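You operate a simulated robot arm through the tools that you are given. There is no shell and no other tool. Be economical: measure what you need, move in short steps, check, and stop when the job is done.

You run a simulated two-armed robot. Do the job below in one go: nothing can be reset, and whatever is moved stays where it is left.

JOB
Fetch the yellow filter and set it on the shelf of the parts bench. Fetch the cup and stand it on top of the orange lens. Open the blue drawer, take the bolt on the top of the parts bench and put it away in the inside of the blue drawer, then shut the drawer. Fetch the test stick from the top of the parts bench and set it on the folded cover. Hold the blue tub on the top of the pouch bench steady with one hand and put the pin from the top of the pouch bench in it with the other. Put the wrap card marked "57" from the top of the pouch bench on the top shelf of the jar rack and the wrap card marked "26" on top of the white order card there. Take the blue clip box from the top of the pouch bench and put it on the roller bed. Put the hand brush on the top shelf of the jar rack. Shut the dust drawer. Put the grease cup that says "72" from the top of the green sack stack on the bench before the spill and the grease cup marked "27" in the inside of the spill tub. Do these in any order. Set down upright: yellow filter, cup, clip box, grease cup.

Only the result counts: the job must be done as asked and must still hold three seconds after the hand-in. Knocking over, shifting, dropping, spilling or breaking anything else fails it. A push-on lid holds only when it is set on centred and level and pressed home; a screw cap is set on level and turned clockwise until tight.

ROBOT AND FRAMES
Two 7-joint arms with three-finger grippers on one trunk, on a base that drives. Base frame: it is fixed to the floor where the robot stands at the start and does not move with it; the origin is under the middle of the robot, x ahead of it, y to its left, z up. Readings come in mm, degrees, newtons and seconds.
The left shoulder is at the start at [70, 146, 1162], the right one opposite. With the tool pointing down near the work surface each hand reaches from about 260 to 680 mm from the robot's upright axis, wherever it stands, measured 20 degrees to its own side. Places, roughly: bench before the spill (16x42 cm) [4000, 6660, 800]; blue drawer [-1200, 4900, 700]; blue tub (13x13x15 cm) [600, -2200, 900]; bolt (3x2x5 cm) [700, 0, 800]; clip box [750, -1500, 750]; cup (6x6x8 cm) [700, -100, 800]; dust drawer [3500, -900, 700]; folded cover (24x30x3 cm) [600, -300, 800]; grease cup [4250, 5500, 750]; hand brush (12x5x8 cm) [500, -700, 800]; inside of the blue drawer [-1300, 4900, 700]; inside of the spill tub (18x24 cm) [4000, 6320, 800]; orange lens (7x7x6 cm) [500, 0, 800]; order card [750, -1750, 750]; pin [500, -2000, 750]; roller bed (21x15 cm) [3680, -2400, 820]; shelf of the parts bench [700, -400, 200]; test stick [750, 250, 750]; top shelf of the jar rack (38x24 cm) [3800, 880, 1400]; wrap card [500, -1750, 750]; yellow filter (6x6x9 cm) [500, -100, 800]. Payload 2.2 kg a hand.
The tool frame of a hand sits at the grasp point between the pads (the TCP): z along the fingers, y along the line on which they close. The tips reach 28 mm beyond it. Largest opening 102 mm; the body of the gripper starts 71 mm behind the TCP.
Orientation is told as [roll, pitch, yaw] about the base's x, y, z axes, in that order, counted from this pose: with the fingers straight down and closing along the base's y, the tool's x points along the base's -x, its y along +y and its z along -z.

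CONTROLS
- The arms move only by the tool send_rows. It takes "left_series", "right_series" or both (then of equal length, played together; a hand with none holds still); each is a list of rows, each a list of 3 entries, a list of its own where there are three numbers: the gripper command, from -1 (shut) to 1 (fully open), values between in proportion, then the shift along the tool's x, y, z in mm, then the turn, a rotation vector about the tool's x, y, z in degrees. In form: [[jaw, [dx, dy, dz], [rx, ry, rz]], ...]. A call has 1 to 8 rows; each row shifts and turns the commanded pose from where the row before left it, along the tool's axes as they then stand. Each row takes 0.2 s and may step no farther than 50 mm and 8.6 degrees from the row before; otherwise, or with a gripper value out of range, the whole call is refused. Where a pose cannot be reached the arm comes as near as it can. A force on the tool above 40 N (or 10 N above the force at the start of the call, whichever is more), or a blocked arm, ends the call early, and 0.2 s more pass. Each finger halts on what it meets, pressing with about 35 N; the grip force reading is that of the motor and also rises with nothing between the fingers. The clock runs only during rows and for 0.2 s after the last one: add rows that do not move to give the fingers time. The reply holds the time, the measured pose of the TCP, the force on the tool along the base axes, the opening and the grip force, in the units named above and with some noise, with the torque about the TCP (base axes, N m) and any sound that the robot's microphone picked up.
- Cameras (640 x 400 px; columns grow to the right, rows downward): "scene" is now at [132.9, -19.6, 1382.8]; the picture's right is [-0.24, -0.97, 0.00], its down [-0.62, 0.15, -0.77] and it looks along [0.75, -0.19, -0.64] (base axes); focal length 289 px, centre (320, 200). "left" rides on the left gripper at [72, 38, -86] in its tool frame; the picture's right is [-0.46, 0.89, 0.00], its down [-0.60, -0.32, -0.73] and it looks along [-0.65, -0.34, 0.68] (tool axes); focal length 256 px, centre (320, 200). "right" rides on the right gripper at [69, 44, -86] in its tool frame; the picture's right is [-0.53, 0.85, 0.00], its down [-0.58, -0.36, -0.73] and it looks along [-0.62, -0.39, 0.68] (tool axes); focal length 256 px, centre (320, 200).
- camera(camera): a new picture of that camera. The clock stands still meanwhile.
- slide_trunk(by): slides the trunk up (or, below 0, down) by that many mm; the arms and the scene camera ride with it, the base frame stays. It gives what a move gives, with no picture.
- roll_base(legs): drives the robot by 1 to 6 legs, each [ahead, left, turn to the left] in mm, mm and degrees, along the robot's own axes; the way and the turn of a leg run together, so that a leg with both is an arc; at most 1500 mm and 180 degrees a leg. The arms and the cameras ride along, it lands a little off, and it stops where it bumps. It gives what a move gives.
- aim_head(pan, tilt): turns the head with the scene camera to pan (to the left, within 86 degrees either way) and tilt (down, from -29 to 69), counted from straight ahead of the robot. It gives what a move gives.
- measure_at(camera, pixels): for up to 12 pixels [column, row] of the newest picture of that camera ("zoom" is the newest enlarged one), the place [x, y, z] in the base frame of the surface seen there, good to about 2 mm. The clock stands still meanwhile.
- enlarge(camera, box): a new picture of the part [left, top, right, bottom] of that camera's present view, enlarged. The clock stands still meanwhile.
- finish_job(): hands the job in; it is judged then, once.

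Work in short steps. Measure before you move; look again where a grasp or a placing could have gone wrong, and mend it. You have 385 turns and 358 pictures in all, those below and enlarged ones among them. Open the grippers and draw the arms clear of the work before you hand the job in, unless the task says otherwise.

The tools are called after "Call:" as name(argument=value, ...) on one line, values as JSON. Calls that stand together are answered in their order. send_rows: Moves the arms, as the interface text tells. Its arguments: {"type":"object","properties":{"left_series":{"type":"array","items":{"type":"array"}},"right_series":{"type":"array","items":{"type":"array"}}},"required":[]} The other tools are called the same way: slide_trunk (by) slides the trunk up or down; roll_base (legs) drives the base; aim_head (pan, tilt) turns the head that bears the scene camera; camera (camera) takes a picture; measure_at (camera, pixels) gives the place of the surface under pixels of a picture; enlarge (camera, box) takes an enlarged picture of a part of a camera's view; finish_job () hands the job in.

At the start:

```text
t: 0.0
left_tcp_pos: [525.9, 55.4, 1100.8]
left_tcp_rot: [0.0, -0.1, 0.0]
left_wrist_force: [-0.1, 0.2, 0.3]
left_wrist_torque: [0.01, 0.04, 0.02]
left_grip_width: 101.9
left_finger_force: 0.0
right_tcp_pos: [358.1, -315.6, 1071.2]
right_tcp_rot: [0.0, -0.1, 0.0]
right_wrist_force: [-0.1, 0.3, 0.7]
right_wrist_torque: [-0.01, 0.05, -0.02]
right_grip_width: 102.0
right_finger_force: 0.1
trunk travel left (down, up): [-700.0, 240.0]
robot x, y, heading: [0.6, 2.9, -0.0]
head pan, tilt: [-14.0, 39.7]
```

scene: 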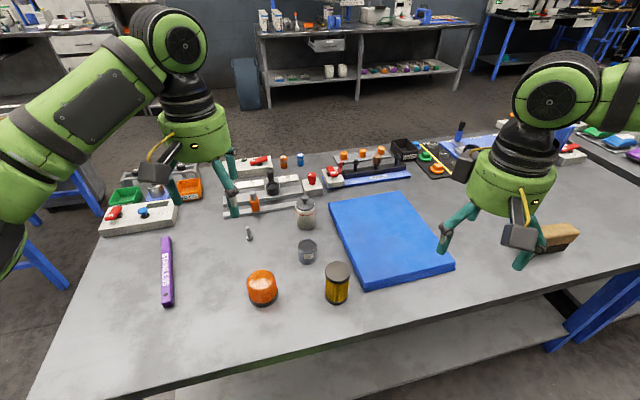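
right: 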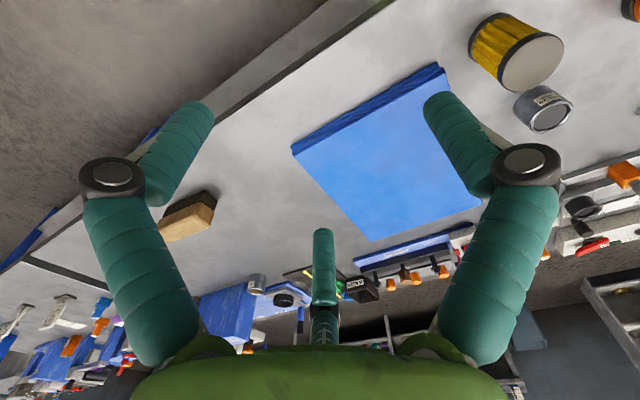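
left: 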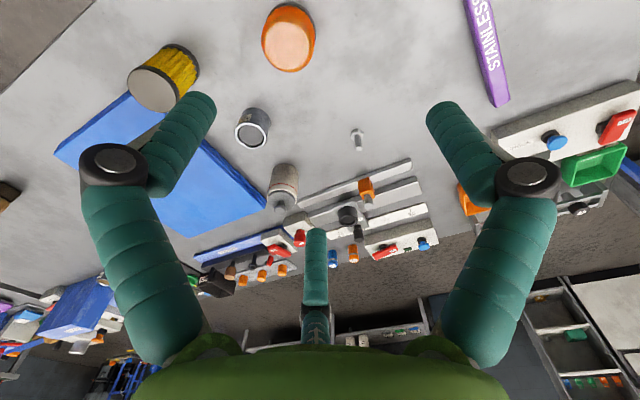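

I enlarge the central bench area to identify the items (cup, bolt, filter, stick) before measuring.

Call:
enlarge(camera="scene", box=[90, 140, 410, 340])

Call:
measure_at(camera="scene", pixels=[[262, 275], [262, 300], [337, 269], [336, 300], [307, 244], [307, 260], [306, 200], [306, 226], [248, 230], [250, 239], [166, 240], [167, 300]])

Call:
measure_at(camera="scene", pixels=[[330, 205], [395, 193], [451, 264], [367, 284], [555, 235], [573, 236], [540, 250], [280, 330], [200, 300], [110, 380], [545, 320], [400, 230]])

```text
2.00 times, centred on (250, 240) of scene
```

zoom: 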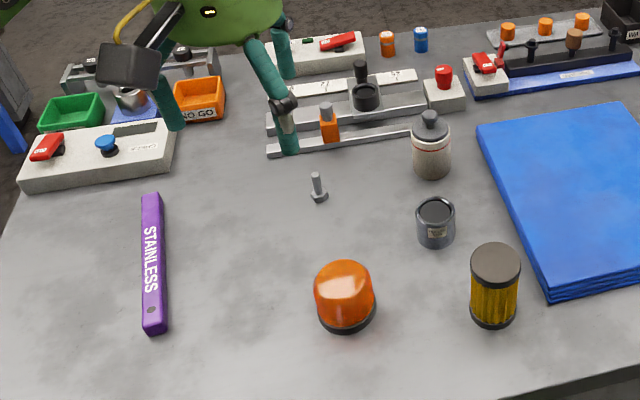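

```text
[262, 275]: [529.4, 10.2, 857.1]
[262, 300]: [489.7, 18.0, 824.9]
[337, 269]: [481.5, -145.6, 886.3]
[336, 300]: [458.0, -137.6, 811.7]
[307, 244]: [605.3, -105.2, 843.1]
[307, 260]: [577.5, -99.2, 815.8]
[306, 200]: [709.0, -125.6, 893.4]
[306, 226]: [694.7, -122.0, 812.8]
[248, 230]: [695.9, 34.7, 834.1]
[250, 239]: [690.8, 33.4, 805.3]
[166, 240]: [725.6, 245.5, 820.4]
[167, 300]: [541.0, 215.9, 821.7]
```

```text
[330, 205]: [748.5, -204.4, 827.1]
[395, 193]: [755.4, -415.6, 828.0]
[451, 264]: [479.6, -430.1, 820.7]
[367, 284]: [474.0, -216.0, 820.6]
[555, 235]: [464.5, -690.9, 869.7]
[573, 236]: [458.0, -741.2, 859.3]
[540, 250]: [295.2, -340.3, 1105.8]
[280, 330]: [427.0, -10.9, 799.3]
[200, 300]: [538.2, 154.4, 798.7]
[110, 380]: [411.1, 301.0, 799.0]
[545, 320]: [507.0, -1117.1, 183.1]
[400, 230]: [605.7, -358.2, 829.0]
```

Two candidates for the cup: (306,212) and (307,250). I zoom in on both from scene and the left hand.

Call:
enlarge(camera="scene", box=[270, 180, 350, 270])

Call:
enlarge(camera="left", box=[220, 90, 380, 220])

Call:
measure_at(camera="left", pixels=[[283, 172], [281, 204], [270, 180], [297, 180], [253, 112], [252, 130], [358, 134], [360, 148]])

```text
4.44 times, centred on (310, 225) of scene
```

zoom: 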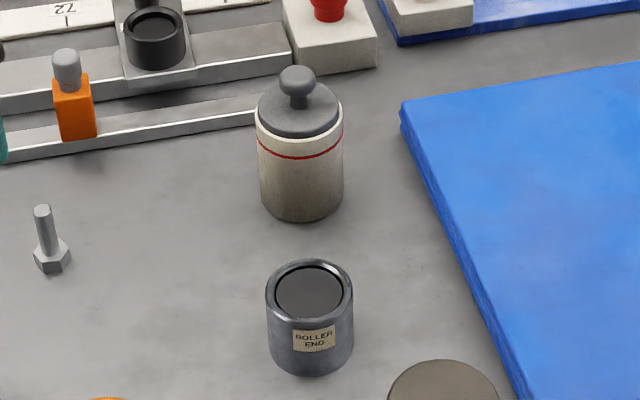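

```text
3.08 times, centred on (300, 155) of left
```

zoom: 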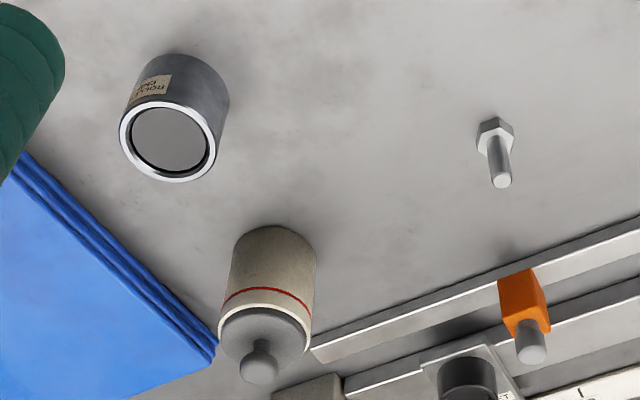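

```text
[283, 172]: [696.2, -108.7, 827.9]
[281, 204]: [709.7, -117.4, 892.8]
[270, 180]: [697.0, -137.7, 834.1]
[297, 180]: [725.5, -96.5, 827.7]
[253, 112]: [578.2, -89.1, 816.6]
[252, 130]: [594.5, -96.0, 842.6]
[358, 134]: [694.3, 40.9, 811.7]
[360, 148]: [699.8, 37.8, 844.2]
```

The cup is the lidded jar at about [709,-121]; the other is a roller end. I look down to see the bench's front edge and the robot's clearance.

Call:
aim_head(pan=0, tilt=65)

Call:
camera(camera="scene")

```text
t: 0.9
left_tcp_pos: [525.1, 54.3, 1100.6]
left_tcp_rot: [-0.1, 0.0, 0.1]
left_wrist_force: [-0.1, 0.4, -0.1]
left_wrist_torque: [-0.02, 0.03, 0.01]
left_grip_width: 102.2
left_finger_force: 0.0
right_tcp_pos: [357.4, -315.0, 1070.7]
right_tcp_rot: [0.1, 0.1, 0.1]
right_wrist_force: [-0.1, 0.2, 0.5]
right_wrist_torque: [0.0, -0.02, 0.0]
right_grip_width: 101.9
right_finger_force: 0.1
trunk travel left (down, up): [-700.0, 240.0]
robot x, y, heading: [4.6, 0.4, -0.1]
head pan, tilt: [0.0, 65.0]
```

```text
351 pictures are left
```

scene: 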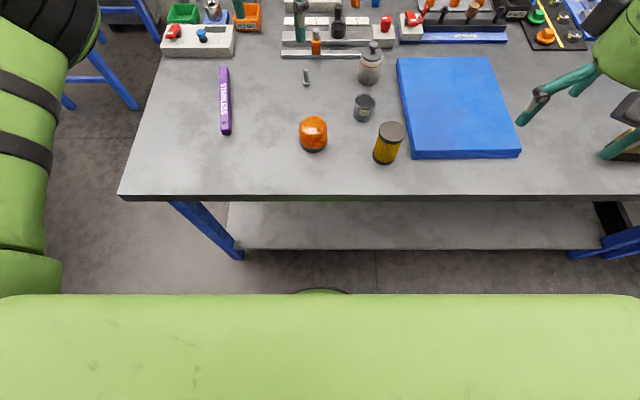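

I measure the bench edge, the shelf edge and the free floor.

Call:
measure_at(camera="scene", pixels=[[320, 194], [320, 201], [320, 248], [320, 210], [420, 208], [320, 285], [390, 128], [312, 122], [371, 48], [224, 75], [225, 128], [500, 240]])

Call:
enlarge(camera="scene", box=[200, 30, 440, 180])

```text
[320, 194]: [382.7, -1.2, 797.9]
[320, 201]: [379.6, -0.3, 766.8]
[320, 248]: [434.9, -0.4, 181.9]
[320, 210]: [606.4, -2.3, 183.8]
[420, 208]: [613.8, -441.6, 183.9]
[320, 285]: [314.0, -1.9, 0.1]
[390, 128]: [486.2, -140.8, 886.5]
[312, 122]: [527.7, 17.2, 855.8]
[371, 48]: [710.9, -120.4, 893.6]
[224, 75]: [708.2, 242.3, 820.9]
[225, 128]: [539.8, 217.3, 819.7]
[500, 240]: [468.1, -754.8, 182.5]
```

```text
2.67 times, centred on (320, 105) of scene
```

zoom: 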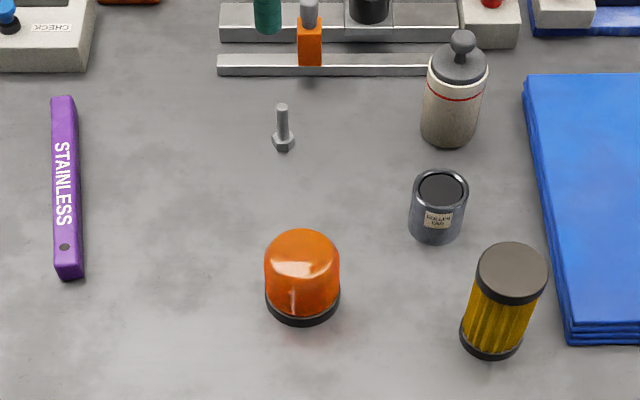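

Left hand goes above the test stick centre (~[632,231]) with yaw ≈9°, to z≈900.

Call:
send_rows(left_series=[[0, [-17, 29, 33], [0, 0, -1.5]], [0, [-18, 30, 33], [0, 0, -1.5]], [0, [-18, 29, 33], [0, 0, -1.5]], [0, [-18, 30, 33], [0, 0, -1.5]], [0, [-18, 29, 33], [0, 0, -1.5]], [0, [-18, 30, 34], [0, 0, -1.5]], [0, [0, 0, 0], [0, 0, 0]]])

Call:
camera(camera="left")

Call:
camera(camera="scene")

```text
t: 2.5
left_tcp_pos: [622.3, 239.3, 901.8]
left_tcp_rot: [0.1, 0.0, 9.0]
left_wrist_force: [-0.1, 0.2, -0.9]
left_wrist_torque: [0.02, 0.01, -0.02]
left_grip_width: 51.1
left_finger_force: 0.0
right_tcp_pos: [357.2, -316.1, 1069.7]
right_tcp_rot: [0.1, 0.0, 0.1]
right_wrist_force: [0.0, -0.5, -0.3]
right_wrist_torque: [0.02, -0.03, -0.02]
right_grip_width: 102.0
right_finger_force: 0.0
trunk travel left (down, up): [-700.0, 240.0]
robot x, y, heading: [1.0, -0.2, -0.1]
head pan, tilt: [0.0, 65.0]
```

```text
349 pictures are left
```

left: 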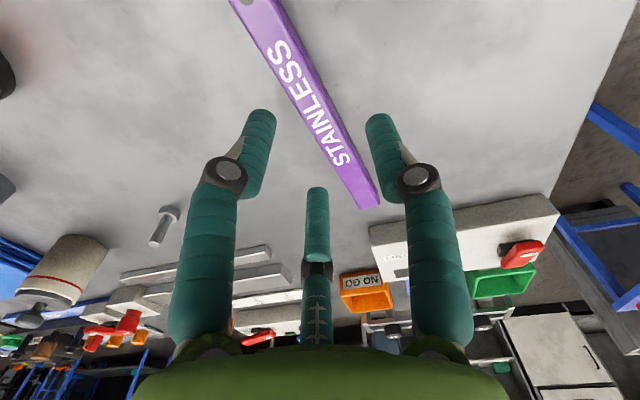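

```text
348 pictures are left
```

scene: 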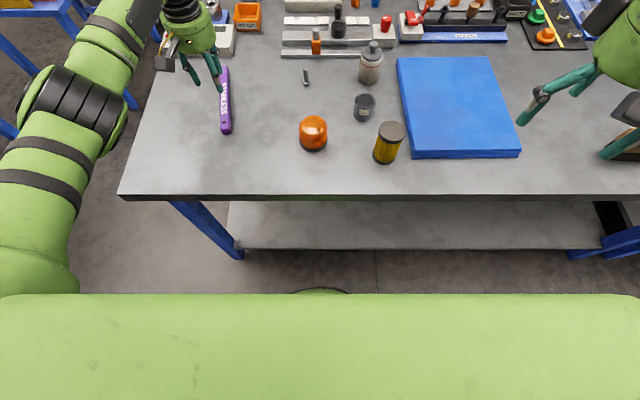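

Measuring the stick's top outline in the left picture: near (243,5), far end (365,205), edges.

Call:
measure_at(camera="left", pixels=[[250, 12], [360, 195], [280, 90], [316, 70], [325, 165], [350, 145], [365, 205]])

```text
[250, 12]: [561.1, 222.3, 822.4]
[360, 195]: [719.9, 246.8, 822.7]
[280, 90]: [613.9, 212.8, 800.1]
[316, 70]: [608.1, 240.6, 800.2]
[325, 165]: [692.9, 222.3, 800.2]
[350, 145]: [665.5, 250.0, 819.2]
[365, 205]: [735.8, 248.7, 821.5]
```

Align over the stick centre and descend to z≈832, then close.

Call:
send_rows(left_series=[[0, [-8, -7, 10], [0, 0, 0]], [0, [0, 0, 30], [0, 0, 0]], [0, [0, 0, 20], [0, 0, 0]], [0, [0, 0, 9.5], [0, 0, 0]], [0, [0, 0, 0], [0, 0, 0]], [-1, [0, 0, 0], [0, 0, 0]], [-1, [0, 0, 0], [0, 0, 0]], [-1, [0, 0, 0], [0, 0, 0]]])

```text
t: 4.3
left_tcp_pos: [629.3, 236.4, 830.6]
left_tcp_rot: [0.1, 0.1, 9.1]
left_wrist_force: [0.1, -0.4, -0.4]
left_wrist_torque: [0.01, 0.01, -0.02]
left_grip_width: 32.0
left_finger_force: 35.2
right_tcp_pos: [357.7, -316.1, 1069.9]
right_tcp_rot: [0.1, 0.0, 0.0]
right_wrist_force: [0.7, 0.4, 0.8]
right_wrist_torque: [0.02, 0.03, 0.0]
right_grip_width: 102.0
right_finger_force: 0.1
trunk travel left (down, up): [-700.0, 240.0]
robot x, y, heading: [-1.9, 0.4, 0.0]
head pan, tilt: [0.0, 65.0]
```

Stick gripped (32 mm). Lift, then drive the base 300 mm right.

Call:
send_rows(left_series=[[-1, [0, 0, -30], [0, 0, 0]], [-1, [0, 0, -50], [0, 0, 0]], [-1, [10, 0, -50], [0, 0, 0]], [-1, [20, -30, -30], [0, 0, 0]], [-1, [20, -40, 0], [0, 0, 0]], [-1, [0, -45, 0], [0, 0, 3]], [-1, [0, -45, 0], [0, 0, 3]]])

Call:
roll_base(legs=[[0, -300, 0]])

Call:
camera(camera="scene")

```text
refused: row 3 steps farther than a row can; nothing moved
```

```text
t: 6.3
left_tcp_pos: [629.9, -68.1, 832.0]
left_tcp_rot: [0.0, 0.0, 9.0]
left_wrist_force: [0.3, 0.0, -0.1]
left_wrist_torque: [-0.03, -0.02, 0.0]
left_grip_width: 32.1
left_finger_force: 35.5
right_tcp_pos: [356.3, -615.4, 1070.7]
right_tcp_rot: [-0.1, 0.1, 0.1]
right_wrist_force: [0.0, -0.5, 0.5]
right_wrist_torque: [-0.01, 0.02, 0.03]
right_grip_width: 102.1
right_finger_force: 0.0
trunk travel left (down, up): [-700.0, 240.0]
robot x, y, heading: [-2.0, -302.5, 0.1]
head pan, tilt: [0.0, 65.0]
```

```text
347 pictures are left
```

scene: 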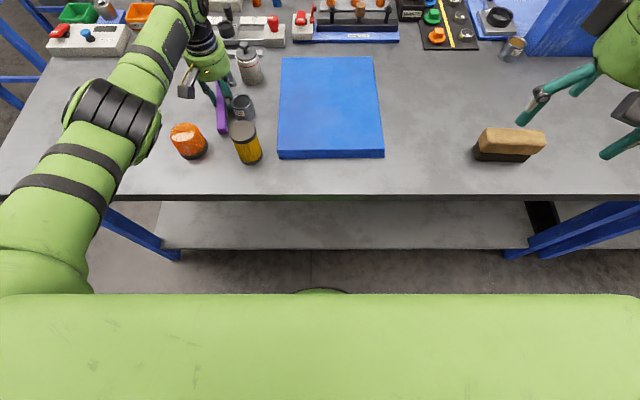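

The lift was refused and the base drove with the stick low — I must check what was swept. Zoom on the area.

Call:
enlarge(camera="scene", box=[120, 20, 320, 180])

Call:
camera(camera="left")

```text
2.50 times, centred on (220, 100) of scene
```

zoom: 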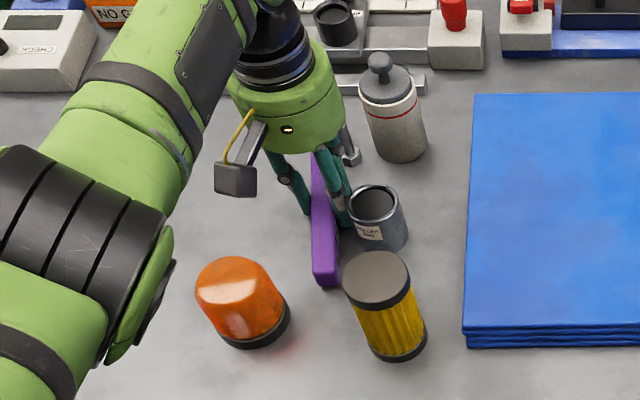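

```text
345 pictures are left
```

left: 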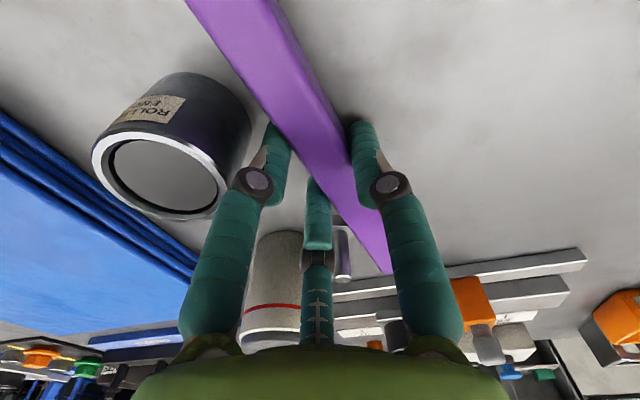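

The bolt appears pushed along but upright; check positions of the roller end, filter, lens and cup against the earlier measurements.

Call:
measure_at(camera="zoom", pixels=[[377, 200], [377, 240], [377, 188], [372, 275], [235, 270], [379, 62], [350, 155], [355, 192], [399, 205]])

Call:
measure_at(camera="left", pixels=[[100, 160], [215, 200], [228, 185], [165, 138], [342, 240], [345, 275]])

```text
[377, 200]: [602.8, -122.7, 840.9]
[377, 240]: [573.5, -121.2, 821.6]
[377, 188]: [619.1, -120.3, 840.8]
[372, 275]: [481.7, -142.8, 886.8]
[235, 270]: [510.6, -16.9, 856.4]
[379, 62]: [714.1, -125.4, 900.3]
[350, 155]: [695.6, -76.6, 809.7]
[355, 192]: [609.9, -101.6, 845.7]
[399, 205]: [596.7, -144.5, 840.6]
```

```text
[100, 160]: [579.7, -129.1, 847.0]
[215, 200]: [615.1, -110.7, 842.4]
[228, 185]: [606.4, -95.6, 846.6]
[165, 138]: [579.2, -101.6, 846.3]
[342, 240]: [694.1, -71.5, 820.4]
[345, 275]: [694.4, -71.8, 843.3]
```

The roller end is right next to the stick; I measure its rim more exactly to know if it shifted, since the earlier ray estimate gives centre ≈(602,-114).

Call:
enlarge(camera="left", box=[80, 60, 280, 230])

Call:
measure_at(camera="left", pixels=[[165, 177], [97, 165], [190, 215], [140, 140], [222, 205]])

```text
2.35 times, centred on (180, 145) of left
```

zoom: 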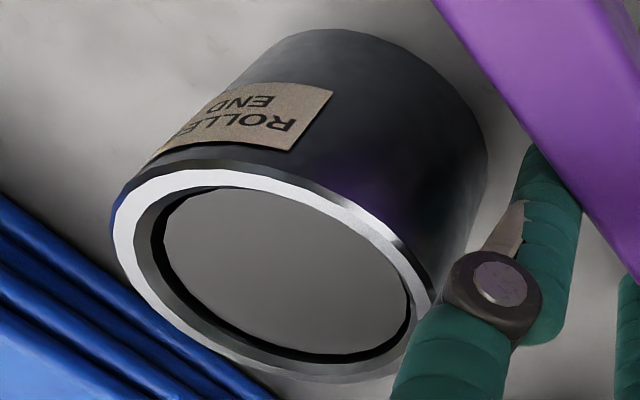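

```text
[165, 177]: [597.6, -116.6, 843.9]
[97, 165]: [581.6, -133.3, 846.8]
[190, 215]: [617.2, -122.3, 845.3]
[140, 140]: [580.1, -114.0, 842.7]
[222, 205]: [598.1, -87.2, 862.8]
```

The lens at scene (187,140) seems to have been nudged toward −y by ~30 mm (expected column ≈171). I measure it precisely.

Call:
enlarge(camera="scene", box=[150, 100, 230, 170])

Call:
measure_at(camera="scene", pixels=[[176, 128], [186, 126], [196, 128], [186, 136], [186, 146], [205, 146], [194, 156], [182, 155], [172, 140], [198, 138]])

```text
5.71 times, centred on (190, 135) of scene
```

zoom: 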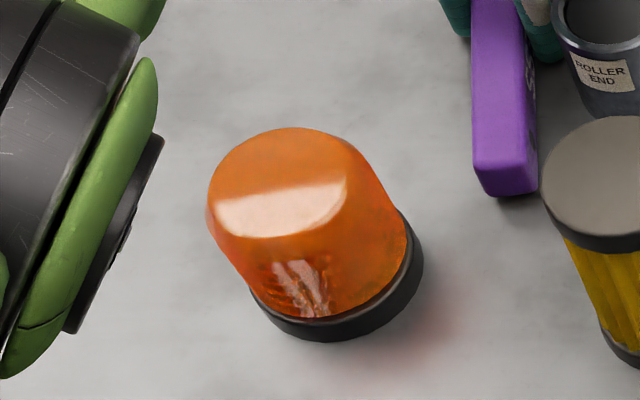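

```text
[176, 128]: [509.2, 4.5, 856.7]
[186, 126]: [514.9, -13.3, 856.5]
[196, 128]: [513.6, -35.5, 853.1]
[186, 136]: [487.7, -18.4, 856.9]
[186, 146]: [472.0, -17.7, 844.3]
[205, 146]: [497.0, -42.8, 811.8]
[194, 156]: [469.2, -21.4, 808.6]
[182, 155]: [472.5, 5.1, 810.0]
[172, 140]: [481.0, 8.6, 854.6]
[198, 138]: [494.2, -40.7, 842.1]
```

The lens moved about (-19,-28) mm; I will put it back later. First lift the stick straight up.

Call:
send_rows(left_series=[[-1, [2, 4, -10], [0, 0, 0]], [-1, [0, 0, -30], [0, 0, 0]], [-1, [0, 0, -45], [0, 0, 0]], [-1, [0, 0, -45], [0, 0, 0]]])

Call:
camera(camera="scene")

```text
t: 7.3
left_tcp_pos: [627.6, -65.0, 962.2]
left_tcp_rot: [0.2, 0.0, 9.0]
left_wrist_force: [0.7, 0.0, -1.2]
left_wrist_torque: [0.0, -0.01, -0.01]
left_grip_width: 32.3
left_finger_force: 35.2
right_tcp_pos: [355.7, -617.3, 1071.1]
right_tcp_rot: [-0.1, 0.0, 0.1]
right_wrist_force: [-0.5, 1.0, -0.3]
right_wrist_torque: [-0.01, -0.07, -0.02]
right_grip_width: 101.9
right_finger_force: 0.2
trunk travel left (down, up): [-700.0, 240.0]
robot x, y, heading: [-1.8, -303.0, -0.2]
head pan, tilt: [0.0, 65.0]
```

```text
342 pictures are left
```

scene: 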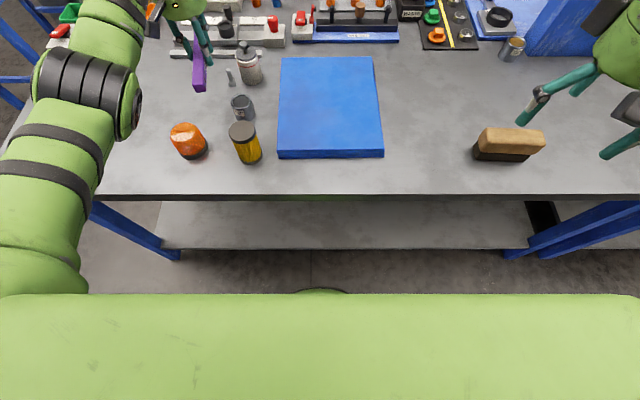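

Bolt stands at (230,78). Move the stick over the cover centre (~[612,-318]) while turning yaw to ~2.5°.

Call:
send_rows(left_series=[[-1, [0, -42, 0], [0, 0, 1]], [-1, [0, -42, 0], [0, 0, 1]], [-1, [0, -42, 0], [0, 0, 1]], [-1, [0, -42, 0], [0, 0, 1]], [-1, [0, -42, 0], [0, 0, 1]], [-1, [0, -42, 0], [0, 0, 1.5]], [-1, [0, 0, 0], [0, 0, 0]]])

```text
t: 8.9
left_tcp_pos: [611.7, -302.5, 958.6]
left_tcp_rot: [0.0, 0.1, 2.5]
left_wrist_force: [0.6, 0.2, -0.1]
left_wrist_torque: [-0.02, 0.03, 0.02]
left_grip_width: 32.0
left_finger_force: 35.1
left hand out of reach, approached as far as the arm can: row 4, 5, 6
right_tcp_pos: [356.3, -616.2, 1072.0]
right_tcp_rot: [0.0, 0.0, 0.0]
right_wrist_force: [0.4, -0.6, 0.4]
right_wrist_torque: [-0.06, 0.0, -0.01]
right_grip_width: 102.0
right_finger_force: 0.1
trunk travel left (down, up): [-700.0, 240.0]
robot x, y, heading: [-1.5, -304.7, 0.1]
head pan, tilt: [0.0, 65.0]
```

Near the reach limit; drive the base 80 mm right at this safe height so the hand can come down freely.

Call:
roll_base(legs=[[40, -60, 0]])

Call:
camera(camera="scene")

```text
t: 10.0
left_tcp_pos: [650.5, -359.2, 958.6]
left_tcp_rot: [-0.1, -0.1, 2.5]
left_wrist_force: [1.7, 0.4, -0.5]
left_wrist_torque: [-0.03, 0.0, -0.01]
left_grip_width: 32.3
left_finger_force: 35.3
right_tcp_pos: [394.3, -674.5, 1072.0]
right_tcp_rot: [-0.1, 0.0, 0.0]
right_wrist_force: [0.5, 1.6, -1.0]
right_wrist_torque: [-0.02, -0.04, 0.01]
right_grip_width: 101.7
right_finger_force: 0.0
trunk travel left (down, up): [-700.0, 240.0]
robot x, y, heading: [37.7, -362.3, -0.2]
head pan, tilt: [0.0, 65.0]
```

```text
341 pictures are left
```

scene: 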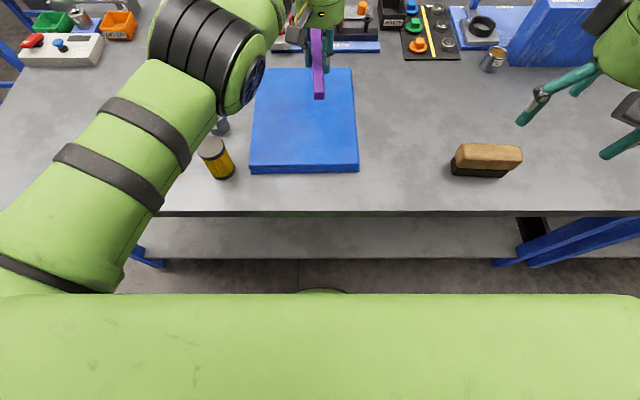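

Shift to about [612,-318] and go down partway.

Call:
send_rows(left_series=[[-1, [38, 20, 0], [0, 0, 0]], [-1, [0, 21, 20], [0, 0, 0]], [-1, [0, 0, 35], [0, 0, 0]], [-1, [0, 0, 0], [0, 0, 0]]])

```text
t: 11.0
left_tcp_pos: [610.6, -319.2, 904.8]
left_tcp_rot: [0.1, 0.0, 2.5]
left_wrist_force: [-0.3, 0.0, -1.6]
left_wrist_torque: [-0.02, -0.01, -0.03]
left_grip_width: 32.0
left_finger_force: 35.8
right_tcp_pos: [394.4, -674.9, 1072.0]
right_tcp_rot: [0.0, -0.1, -0.1]
right_wrist_force: [-0.2, -0.6, -0.1]
right_wrist_torque: [-0.02, -0.02, -0.01]
right_grip_width: 102.0
right_finger_force: 0.1
trunk travel left (down, up): [-700.0, 240.0]
robot x, y, heading: [36.9, -359.1, 0.1]
head pan, tilt: [0.0, 65.0]
```

Lower onto the cover and release.

Call:
send_rows(left_series=[[-1, [0, 0, 30], [0, 0, 0]], [-1, [0, 0, 13], [0, 0, 0]], [-1, [0, 0, 2], [0, 0, 0]], [-1, [0, 0, 0], [0, 0, 0]], [0, [0, 0, 0], [0, 0, 0]], [0, [0, 0, 0], [0, 0, 0]], [0, [0, 0, -40], [0, 0, 0]], [0, [0, 0, -45], [0, 0, 0]]])

Call:
camera(camera="left")

```text
t: 12.8
left_tcp_pos: [609.3, -322.8, 943.3]
left_tcp_rot: [0.0, 0.1, 2.5]
left_wrist_force: [0.0, -0.1, 0.7]
left_wrist_torque: [-0.01, -0.05, 0.02]
left_grip_width: 50.9
left_finger_force: 0.0
right_tcp_pos: [394.6, -675.0, 1070.5]
right_tcp_rot: [-0.1, 0.0, 0.0]
right_wrist_force: [0.5, 0.5, -0.4]
right_wrist_torque: [0.0, -0.04, 0.01]
right_grip_width: 101.6
right_finger_force: 0.1
trunk travel left (down, up): [-700.0, 240.0]
robot x, y, heading: [39.2, -360.7, 0.1]
head pan, tilt: [0.0, 65.0]
```

```text
340 pictures are left
```

left: 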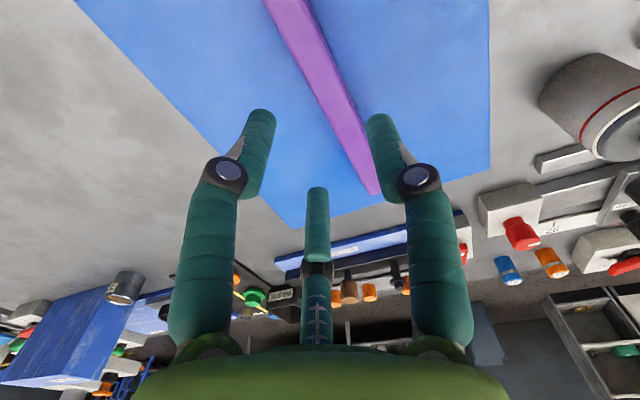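

Stick is on the cover. Next the filter: left hand moves above it (~[483,-142]) with jaws fully open, staying at z≈943.

Call:
send_rows(left_series=[[1, [25, 36, -5], [0, 0, 0.5]], [1, [25, 36, 0], [0, 0, 0.5]], [1, [25, 36, 0], [0, 0, 0.5]], [1, [25, 36, 0], [0, 0, 0.5]], [1, [26, 37, 0], [0, 0, 0.5]], [1, [0, 0, 0], [0, 0, 0]]])

Call:
camera(camera="left")

Call:
camera(camera="scene")

```text
t: 14.2
left_tcp_pos: [481.4, -145.0, 946.4]
left_tcp_rot: [0.0, 0.1, -0.1]
left_wrist_force: [0.3, -0.2, 0.6]
left_wrist_torque: [0.02, -0.01, 0.0]
left_grip_width: 102.2
left_finger_force: 0.1
right_tcp_pos: [395.9, -676.9, 1070.4]
right_tcp_rot: [0.1, 0.0, -0.1]
right_wrist_force: [1.1, -0.5, -0.5]
right_wrist_torque: [-0.02, 0.02, -0.02]
right_grip_width: 101.9
right_finger_force: 0.0
trunk travel left (down, up): [-700.0, 240.0]
robot x, y, heading: [43.5, -361.1, -0.1]
head pan, tilt: [0.0, 65.0]
```

```text
339 pictures are left
```

left: 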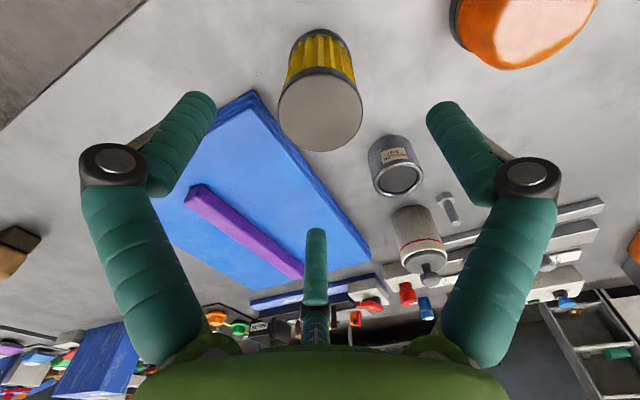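

```text
338 pictures are left
```

scene: 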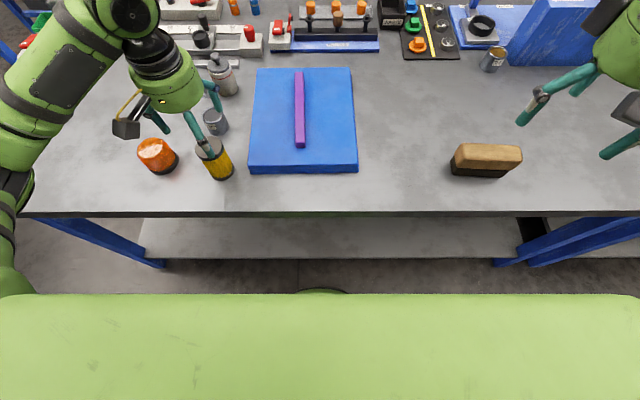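

Measure the filter top's centre and edges in the left picture.

Call:
measure_at(camera="left", pixels=[[321, 110], [283, 112], [358, 110], [321, 74], [321, 147]])

```text
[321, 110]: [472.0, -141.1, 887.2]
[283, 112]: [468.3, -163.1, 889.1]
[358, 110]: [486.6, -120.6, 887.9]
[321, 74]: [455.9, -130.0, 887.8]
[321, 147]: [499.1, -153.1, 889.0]
```

Centre ≈(477,-142). Partly open jaws (82 mm), align, descend to z≈853 and grip.

Call:
send_rows(left_series=[[0.6, [4.5, 3, 0], [0, 0, 0]], [0.6, [0, 0, 35], [0, 0, 0]], [0.6, [0, 0, 35], [0, 0, 0]], [0.6, [0, 0, 23], [0, 0, 0]], [-1, [0, 0, 0], [0, 0, 0]], [-1, [0, 0, 0], [0, 0, 0]], [-1, [0, 0, 0], [0, 0, 0]]])

```text
t: 15.8
left_tcp_pos: [476.9, -140.9, 856.2]
left_tcp_rot: [0.0, -0.1, 0.0]
left_wrist_force: [1.7, 0.8, 4.6]
left_wrist_torque: [0.06, -0.07, -0.03]
left_grip_width: 52.4
left_finger_force: 35.2
right_tcp_pos: [396.3, -675.1, 1071.2]
right_tcp_rot: [0.0, 0.0, -0.1]
right_wrist_force: [-0.1, 0.4, 0.2]
right_wrist_torque: [0.0, 0.03, 0.01]
right_grip_width: 101.7
right_finger_force: 0.1
trunk travel left (down, up): [-700.0, 240.0]
robot x, y, heading: [36.8, -362.1, 0.1]
head pan, tilt: [0.0, 65.0]
```

Filter gripped (52 mm). Lift straight up; also draw the right hand back a little.

Call:
send_rows(left_series=[[-1, [0, 0, -20], [0, 0, 0]], [-1, [0, 0, -45], [0, 0, 0]], [-1, [0, 0, -45], [0, 0, 0]], [-1, [0, 0, -20], [0, 0, 0]]], right_series=[[1, [15, 0, 0], [0, 0, 0]], [1, [20, 0, 0], [0, 0, 0]], [1, [20, 0, 0], [0, 0, 0]], [1, [15, 0, 0], [0, 0, 0]]])

```text
t: 16.8
left_tcp_pos: [474.6, -141.9, 987.3]
left_tcp_rot: [0.1, 0.1, 0.0]
left_wrist_force: [0.4, -0.2, -0.5]
left_wrist_torque: [0.02, 0.03, 0.01]
left_grip_width: 51.8
left_finger_force: 35.2
right_tcp_pos: [323.2, -675.5, 1070.9]
right_tcp_rot: [0.0, 0.0, 0.0]
right_wrist_force: [0.3, 0.1, 0.2]
right_wrist_torque: [-0.03, 0.03, 0.02]
right_grip_width: 102.0
right_finger_force: 0.1
trunk travel left (down, up): [-700.0, 240.0]
robot x, y, heading: [39.4, -358.8, 0.0]
head pan, tilt: [0.0, 65.0]
```

Lifted; drive back 300 mm so the arm clears the bench edge.

Call:
roll_base(legs=[[-300, 0, 0]])

```text
t: 18.8
left_tcp_pos: [174.6, -139.7, 985.2]
left_tcp_rot: [0.0, 0.1, 0.2]
left_wrist_force: [-0.5, 0.6, -2.0]
left_wrist_torque: [-0.01, -0.05, -0.02]
left_grip_width: 52.1
left_finger_force: 34.1
right_tcp_pos: [26.0, -674.0, 1069.9]
right_tcp_rot: [0.0, 0.0, 0.1]
right_wrist_force: [0.2, -0.4, -0.3]
right_wrist_torque: [0.02, 0.02, 0.02]
right_grip_width: 101.8
right_finger_force: 0.2
trunk travel left (down, up): [-700.0, 240.0]
robot x, y, heading: [-259.8, -362.0, 0.4]
head pan, tilt: [0.0, 65.0]
```

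Lower the trunk 620 mm.

Call:
slide_trunk(by=-620)

Call:
aim_head(pan=15, tilt=30)

Call:
camera(camera="scene")

Call:
camera(camera="left")

```text
refused: -620 is not a number from -400 to 400
```

```text
t: 19.8
left_tcp_pos: [174.4, -140.1, 986.3]
left_tcp_rot: [0.0, 0.2, 0.3]
left_wrist_force: [-0.2, 0.5, -0.7]
left_wrist_torque: [0.01, 0.01, -0.01]
left_grip_width: 52.0
left_finger_force: 34.8
right_tcp_pos: [25.4, -673.8, 1070.2]
right_tcp_rot: [0.1, 0.0, 0.1]
right_wrist_force: [0.5, 0.2, -0.8]
right_wrist_torque: [-0.02, -0.03, 0.0]
right_grip_width: 101.9
right_finger_force: 0.1
trunk travel left (down, up): [-700.0, 240.0]
robot x, y, heading: [-261.1, -360.6, -0.0]
head pan, tilt: [15.0, 30.0]
```

```text
337 pictures are left
```

scene: 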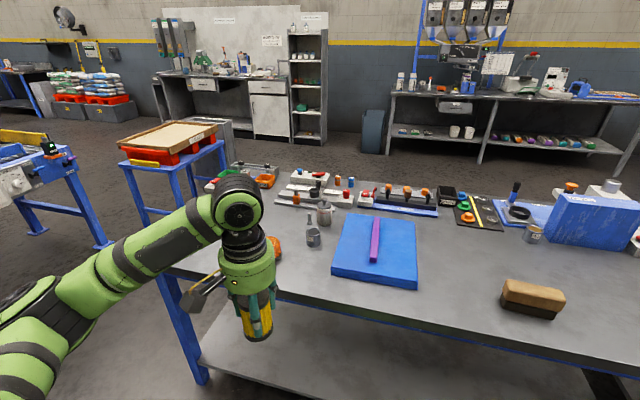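

```text
336 pictures are left
```

left: 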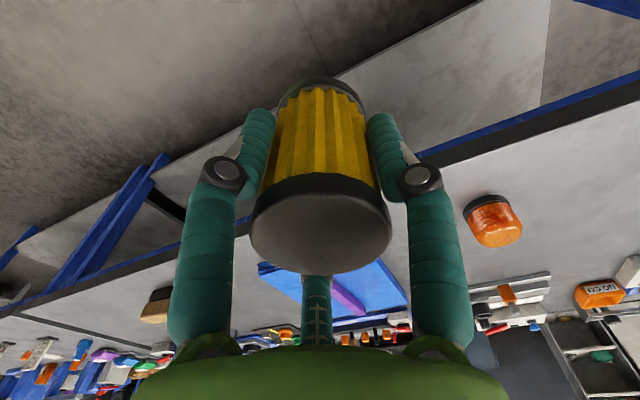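

Trunk moves are limited to 400 mm; lower in two steps.

Call:
slide_trunk(by=-320)

Call:
slide_trunk(by=-300)

Call:
camera(camera="scene")

Call:
camera(camera="left")

```text
t: 23.0
left_tcp_pos: [173.0, -140.9, 667.0]
left_tcp_rot: [0.0, 0.0, 0.3]
left_wrist_force: [1.0, 0.1, -0.6]
left_wrist_torque: [-0.02, 0.03, 0.01]
left_grip_width: 51.7
left_finger_force: 35.2
right_tcp_pos: [25.6, -674.4, 750.6]
right_tcp_rot: [0.0, 0.0, 0.2]
right_wrist_force: [-0.2, -0.9, -0.6]
right_wrist_torque: [-0.01, -0.01, 0.0]
right_grip_width: 101.8
right_finger_force: 0.1
trunk travel left (down, up): [-380.0, 560.0]
robot x, y, heading: [-261.4, -359.4, 0.1]
head pan, tilt: [15.0, 30.0]
```

```text
t: 26.0
left_tcp_pos: [173.3, -139.9, 366.3]
left_tcp_rot: [0.0, 0.2, 0.2]
left_wrist_force: [0.0, -0.2, -0.1]
left_wrist_torque: [0.0, 0.0, 0.01]
left_grip_width: 52.0
left_finger_force: 34.8
right_tcp_pos: [24.8, -673.3, 450.0]
right_tcp_rot: [0.0, 0.1, 0.1]
right_wrist_force: [1.0, 0.1, -0.2]
right_wrist_torque: [0.0, -0.01, 0.0]
right_grip_width: 102.0
right_finger_force: 0.0
trunk travel left (down, up): [-80.0, 860.0]
robot x, y, heading: [-263.3, -361.9, 0.2]
head pan, tilt: [15.0, 30.0]
```

```text
335 pictures are left
```

scene: 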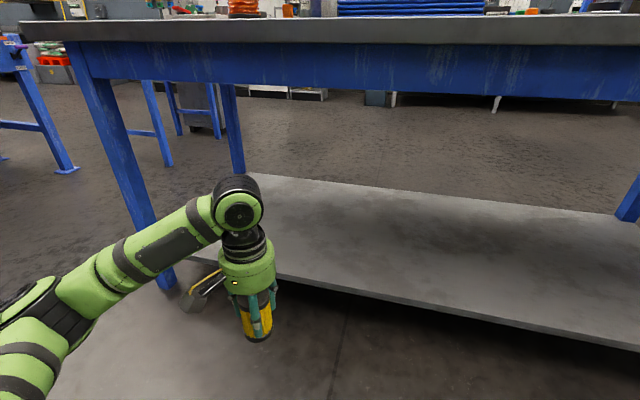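

```text
334 pictures are left
```

left: 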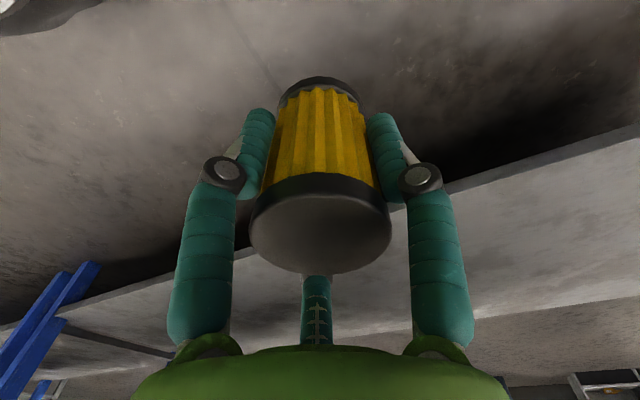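

Measure apron bottom, left leg, shelf edge, and the arm's top/forearm.

Call:
measure_at(camera="scene", pixels=[[300, 88], [300, 60], [130, 170], [165, 285], [240, 178], [195, 200], [120, 240], [60, 270], [330, 285], [330, 195], [620, 215], [630, 90]])

```text
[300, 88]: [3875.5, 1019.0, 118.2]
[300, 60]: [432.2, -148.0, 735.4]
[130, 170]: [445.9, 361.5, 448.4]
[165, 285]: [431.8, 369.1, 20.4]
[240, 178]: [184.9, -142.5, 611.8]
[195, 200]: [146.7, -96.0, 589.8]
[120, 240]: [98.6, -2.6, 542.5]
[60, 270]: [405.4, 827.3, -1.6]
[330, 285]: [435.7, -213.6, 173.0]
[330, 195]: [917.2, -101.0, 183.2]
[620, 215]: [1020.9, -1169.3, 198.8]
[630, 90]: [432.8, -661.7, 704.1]
```

Clear: wrist top ≈615, apron bottom ≈690, leg at y≈361. Drive forward 290 mm under the bench.

Call:
roll_base(legs=[[290, 0, 0]])

```text
t: 28.0
left_tcp_pos: [462.8, -140.9, 366.8]
left_tcp_rot: [0.0, 0.1, 0.0]
left_wrist_force: [0.2, 0.1, -0.9]
left_wrist_torque: [0.01, -0.02, 0.03]
left_grip_width: 52.0
left_finger_force: 34.8
right_tcp_pos: [312.8, -675.6, 451.2]
right_tcp_rot: [0.0, 0.0, -0.1]
right_wrist_force: [-0.5, -0.1, -0.2]
right_wrist_torque: [0.02, 0.0, -0.03]
right_grip_width: 102.0
right_finger_force: 0.1
trunk travel left (down, up): [-80.0, 860.0]
robot x, y, heading: [28.8, -362.0, 0.0]
head pan, tilt: [15.0, 30.0]
```

Reach forward ~75 mm and lower to z≈260.

Call:
send_rows(left_series=[[-1, [-25, 0, 5], [0, 0, 0]], [-1, [-25, 0, 20], [0, 0, 0]], [-1, [-25, 0, 30], [0, 0, 0]], [-1, [0, 0, 40], [0, 0, 0]], [-1, [0, 0, 12], [0, 0, 0]], [-1, [0, 0, 0], [0, 0, 0]]])

Call:
camera(camera="scene")

```text
t: 29.4
left_tcp_pos: [539.7, -142.2, 260.0]
left_tcp_rot: [0.1, 0.1, -0.1]
left_wrist_force: [-0.5, 0.7, -1.2]
left_wrist_torque: [0.03, -0.01, -0.01]
left_grip_width: 52.1
left_finger_force: 35.1
right_tcp_pos: [314.3, -675.3, 449.5]
right_tcp_rot: [0.0, 0.1, -0.2]
right_wrist_force: [0.2, 0.2, 0.9]
right_wrist_torque: [-0.04, 0.0, -0.02]
right_grip_width: 101.9
right_finger_force: 0.0
trunk travel left (down, up): [-80.0, 860.0]
robot x, y, heading: [27.5, -357.2, -0.0]
head pan, tilt: [15.0, 30.0]
```

```text
333 pictures are left
```

scene: 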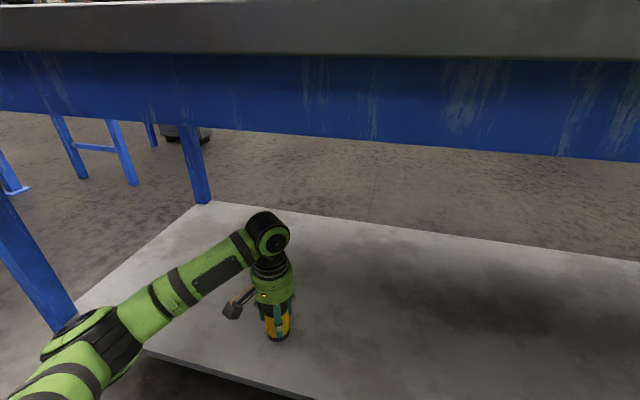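

Lower the last ~20 mm gently.

Call:
send_rows(left_series=[[-1, [0, 0, 12], [0, 0, 0]], [-1, [0, 0, 5], [0, 0, 0]], [-1, [0, 0, 2], [0, 0, 0]], [-1, [0, 0, 1], [0, 0, 0]], [-1, [0, 0, 0], [0, 0, 0]]])

```text
t: 30.6
left_tcp_pos: [538.8, -141.2, 239.6]
left_tcp_rot: [0.0, -0.1, 0.0]
left_wrist_force: [-0.8, 0.9, 0.9]
left_wrist_torque: [0.05, 0.03, 0.01]
left_grip_width: 52.0
left_finger_force: 34.9
right_tcp_pos: [313.7, -675.6, 450.9]
right_tcp_rot: [0.1, 0.0, -0.1]
right_wrist_force: [0.2, 0.0, -0.4]
right_wrist_torque: [-0.05, 0.01, 0.01]
right_grip_width: 102.1
right_finger_force: 0.0
trunk travel left (down, up): [-80.0, 860.0]
robot x, y, heading: [29.9, -362.9, -0.3]
head pan, tilt: [15.0, 30.0]
```

One more mm or two then release and raise.

Call:
send_rows(left_series=[[-1, [0, 0, 1.5], [0, 0, 0]], [-1, [0, 0, 0], [0, 0, 0]], [0.6, [0, 0, 0], [0, 0, 0]], [0.6, [0, 0, 0], [0, 0, 0]], [0.6, [0, 0, -30], [0, 0, 0]], [0.6, [0, 0, -45], [0, 0, 0]], [0.6, [0, 0, -45], [0, 0, 0]], [0.6, [20, 0, -5], [0, 0, 0]]])

Call:
camera(camera="scene")

```text
t: 32.4
left_tcp_pos: [518.9, -142.4, 361.6]
left_tcp_rot: [0.0, 0.1, -0.1]
left_wrist_force: [-0.4, 0.4, -0.6]
left_wrist_torque: [0.03, 0.01, -0.01]
left_grip_width: 81.7
left_finger_force: 0.1
right_tcp_pos: [314.5, -676.6, 449.6]
right_tcp_rot: [0.0, 0.0, -0.1]
right_wrist_force: [-0.4, 0.1, -0.4]
right_wrist_torque: [0.0, 0.0, -0.02]
right_grip_width: 102.3
right_finger_force: 0.0
trunk travel left (down, up): [-80.0, 860.0]
robot x, y, heading: [27.7, -361.8, -0.2]
head pan, tilt: [15.0, 30.0]
```

```text
332 pictures are left
```

scene: 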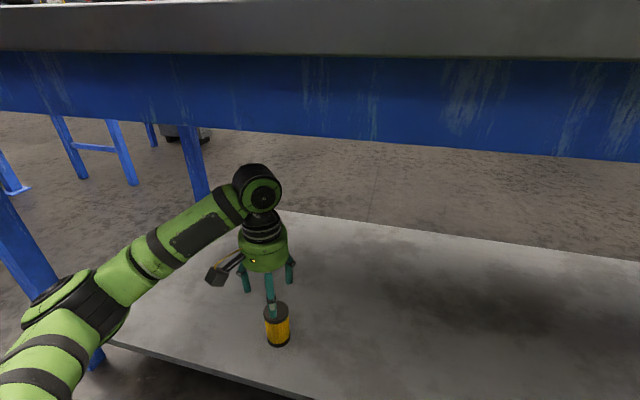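

Filter stands on the shelf. Back out.

Call:
roll_base(legs=[[-330, 0, 0]])

Call:
slide_trunk(by=320)

Call:
slide_trunk(by=300)

```text
t: 34.6
left_tcp_pos: [190.9, -141.2, 359.5]
left_tcp_rot: [0.1, 0.2, 0.1]
left_wrist_force: [0.1, 0.4, -1.2]
left_wrist_torque: [0.03, -0.03, 0.0]
left_grip_width: 81.4
left_finger_force: 0.2
right_tcp_pos: [-12.4, -674.5, 449.4]
right_tcp_rot: [0.1, 0.0, 0.2]
right_wrist_force: [0.1, 0.1, 0.3]
right_wrist_torque: [0.04, -0.01, -0.05]
right_grip_width: 102.1
right_finger_force: 0.0
trunk travel left (down, up): [-80.0, 860.0]
robot x, y, heading: [-302.0, -361.5, -0.2]
head pan, tilt: [15.0, 30.0]
```

```text
t: 37.7
left_tcp_pos: [191.3, -140.6, 681.1]
left_tcp_rot: [-0.1, 0.1, 0.1]
left_wrist_force: [0.2, -0.7, -0.8]
left_wrist_torque: [0.01, 0.0, 0.0]
left_grip_width: 81.6
left_finger_force: 0.1
right_tcp_pos: [-12.6, -673.5, 770.3]
right_tcp_rot: [0.0, 0.0, 0.1]
right_wrist_force: [-0.4, -0.9, -0.6]
right_wrist_torque: [-0.01, -0.01, 0.02]
right_grip_width: 101.9
right_finger_force: 0.0
trunk travel left (down, up): [-400.0, 540.0]
robot x, y, heading: [-300.1, -360.9, 0.1]
head pan, tilt: [15.0, 30.0]
```

```text
t: 40.7
left_tcp_pos: [190.7, -141.7, 979.7]
left_tcp_rot: [0.0, 0.0, 0.1]
left_wrist_force: [0.3, -0.5, 0.4]
left_wrist_torque: [0.02, 0.0, 0.02]
left_grip_width: 81.6
left_finger_force: 0.1
right_tcp_pos: [-13.1, -674.8, 1069.8]
right_tcp_rot: [0.1, 0.1, 0.1]
right_wrist_force: [-1.9, 0.2, 0.4]
right_wrist_torque: [0.02, 0.01, 0.0]
right_grip_width: 102.1
right_finger_force: 0.0
trunk travel left (down, up): [-700.0, 240.0]
robot x, y, heading: [-298.6, -358.7, -0.1]
head pan, tilt: [15.0, 30.0]
```

Now return to fix the lens and place the cup: drive ahead 360 and left 150.

Call:
roll_base(legs=[[360, 150, 0]])

Call:
aim_head(pan=10, tilt=55)

Call:
camera(camera="scene")

Call:
camera(camera="left")

```text
t: 43.2
left_tcp_pos: [552.5, 3.5, 981.0]
left_tcp_rot: [0.0, -0.1, -0.2]
left_wrist_force: [-0.6, -0.2, 0.3]
left_wrist_torque: [-0.01, -0.01, -0.01]
left_grip_width: 81.6
left_finger_force: 0.0
right_tcp_pos: [343.4, -528.0, 1071.3]
right_tcp_rot: [0.0, 0.0, -0.3]
right_wrist_force: [0.4, 0.7, 0.5]
right_wrist_torque: [0.0, 0.02, 0.02]
right_grip_width: 101.8
right_finger_force: 0.1
trunk travel left (down, up): [-700.0, 240.0]
robot x, y, heading: [60.2, -208.7, -0.4]
head pan, tilt: [15.0, 30.0]
```

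```text
t: 44.1
left_tcp_pos: [552.3, 4.1, 980.7]
left_tcp_rot: [0.0, 0.1, -0.3]
left_wrist_force: [-0.5, 0.8, 0.2]
left_wrist_torque: [0.01, 0.0, -0.01]
left_grip_width: 81.6
left_finger_force: 0.0
right_tcp_pos: [344.8, -528.1, 1070.3]
right_tcp_rot: [0.1, 0.1, -0.3]
right_wrist_force: [-0.4, 1.5, 0.0]
right_wrist_torque: [0.01, -0.01, -0.01]
right_grip_width: 101.9
right_finger_force: 0.1
trunk travel left (down, up): [-700.0, 240.0]
robot x, y, heading: [61.1, -213.1, -0.2]
head pan, tilt: [10.0, 55.0]
```

```text
331 pictures are left
```

scene: 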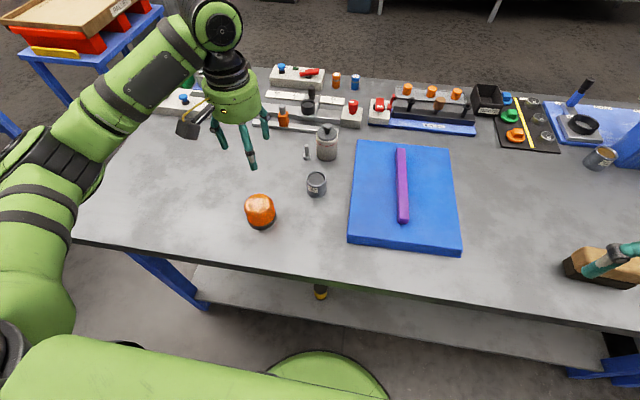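

```text
330 pictures are left
```

left: 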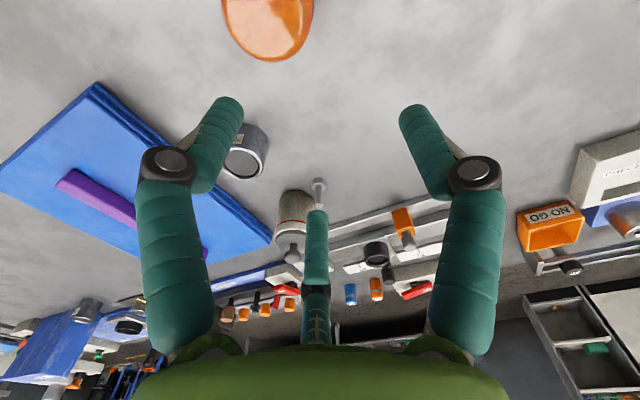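

Move the left hand over the lens (~[495,-14]) and look.

Call:
send_rows(left_series=[[1, [29, -9, 10], [0, 0, 0]], [1, [29, -9, 15], [0, 0, 0]], [1, [0, 0, 15], [0, 0, 0]], [1, [0, 0, 0], [0, 0, 0]]])

Call:
camera(camera="left")

```text
t: 45.1
left_tcp_pos: [492.6, -13.7, 939.7]
left_tcp_rot: [0.0, 0.0, -0.3]
left_wrist_force: [-0.3, -0.2, -0.7]
left_wrist_torque: [-0.01, 0.04, 0.02]
left_grip_width: 101.8
left_finger_force: 0.0
right_tcp_pos: [344.4, -528.1, 1070.3]
right_tcp_rot: [-0.1, 0.0, -0.3]
right_wrist_force: [0.2, -0.5, -0.4]
right_wrist_torque: [-0.01, -0.03, -0.02]
right_grip_width: 101.8
right_finger_force: 0.0
trunk travel left (down, up): [-700.0, 240.0]
robot x, y, heading: [60.1, -210.7, -0.4]
head pan, tilt: [10.0, 55.0]
```

```text
329 pictures are left
```

left: 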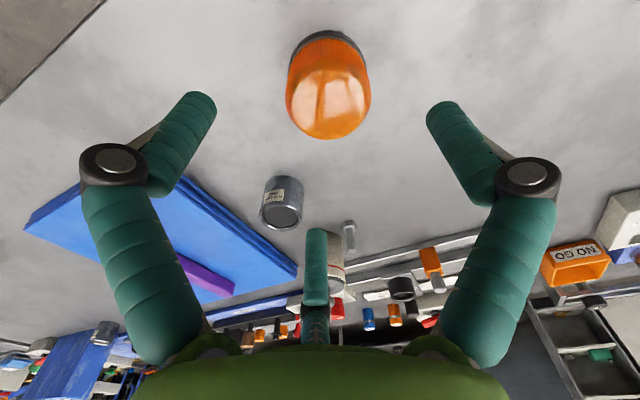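

Call:
measure_at(camera="left", pixels=[[328, 100], [295, 95], [362, 95], [328, 132], [328, 78], [328, 60], [328, 32], [296, 55], [363, 60]])

```text
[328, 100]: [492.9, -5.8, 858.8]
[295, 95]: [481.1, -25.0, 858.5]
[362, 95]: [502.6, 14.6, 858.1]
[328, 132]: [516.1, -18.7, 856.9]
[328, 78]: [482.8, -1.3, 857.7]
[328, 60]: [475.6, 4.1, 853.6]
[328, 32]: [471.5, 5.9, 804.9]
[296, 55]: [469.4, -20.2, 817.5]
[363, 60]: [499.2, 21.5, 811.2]
```

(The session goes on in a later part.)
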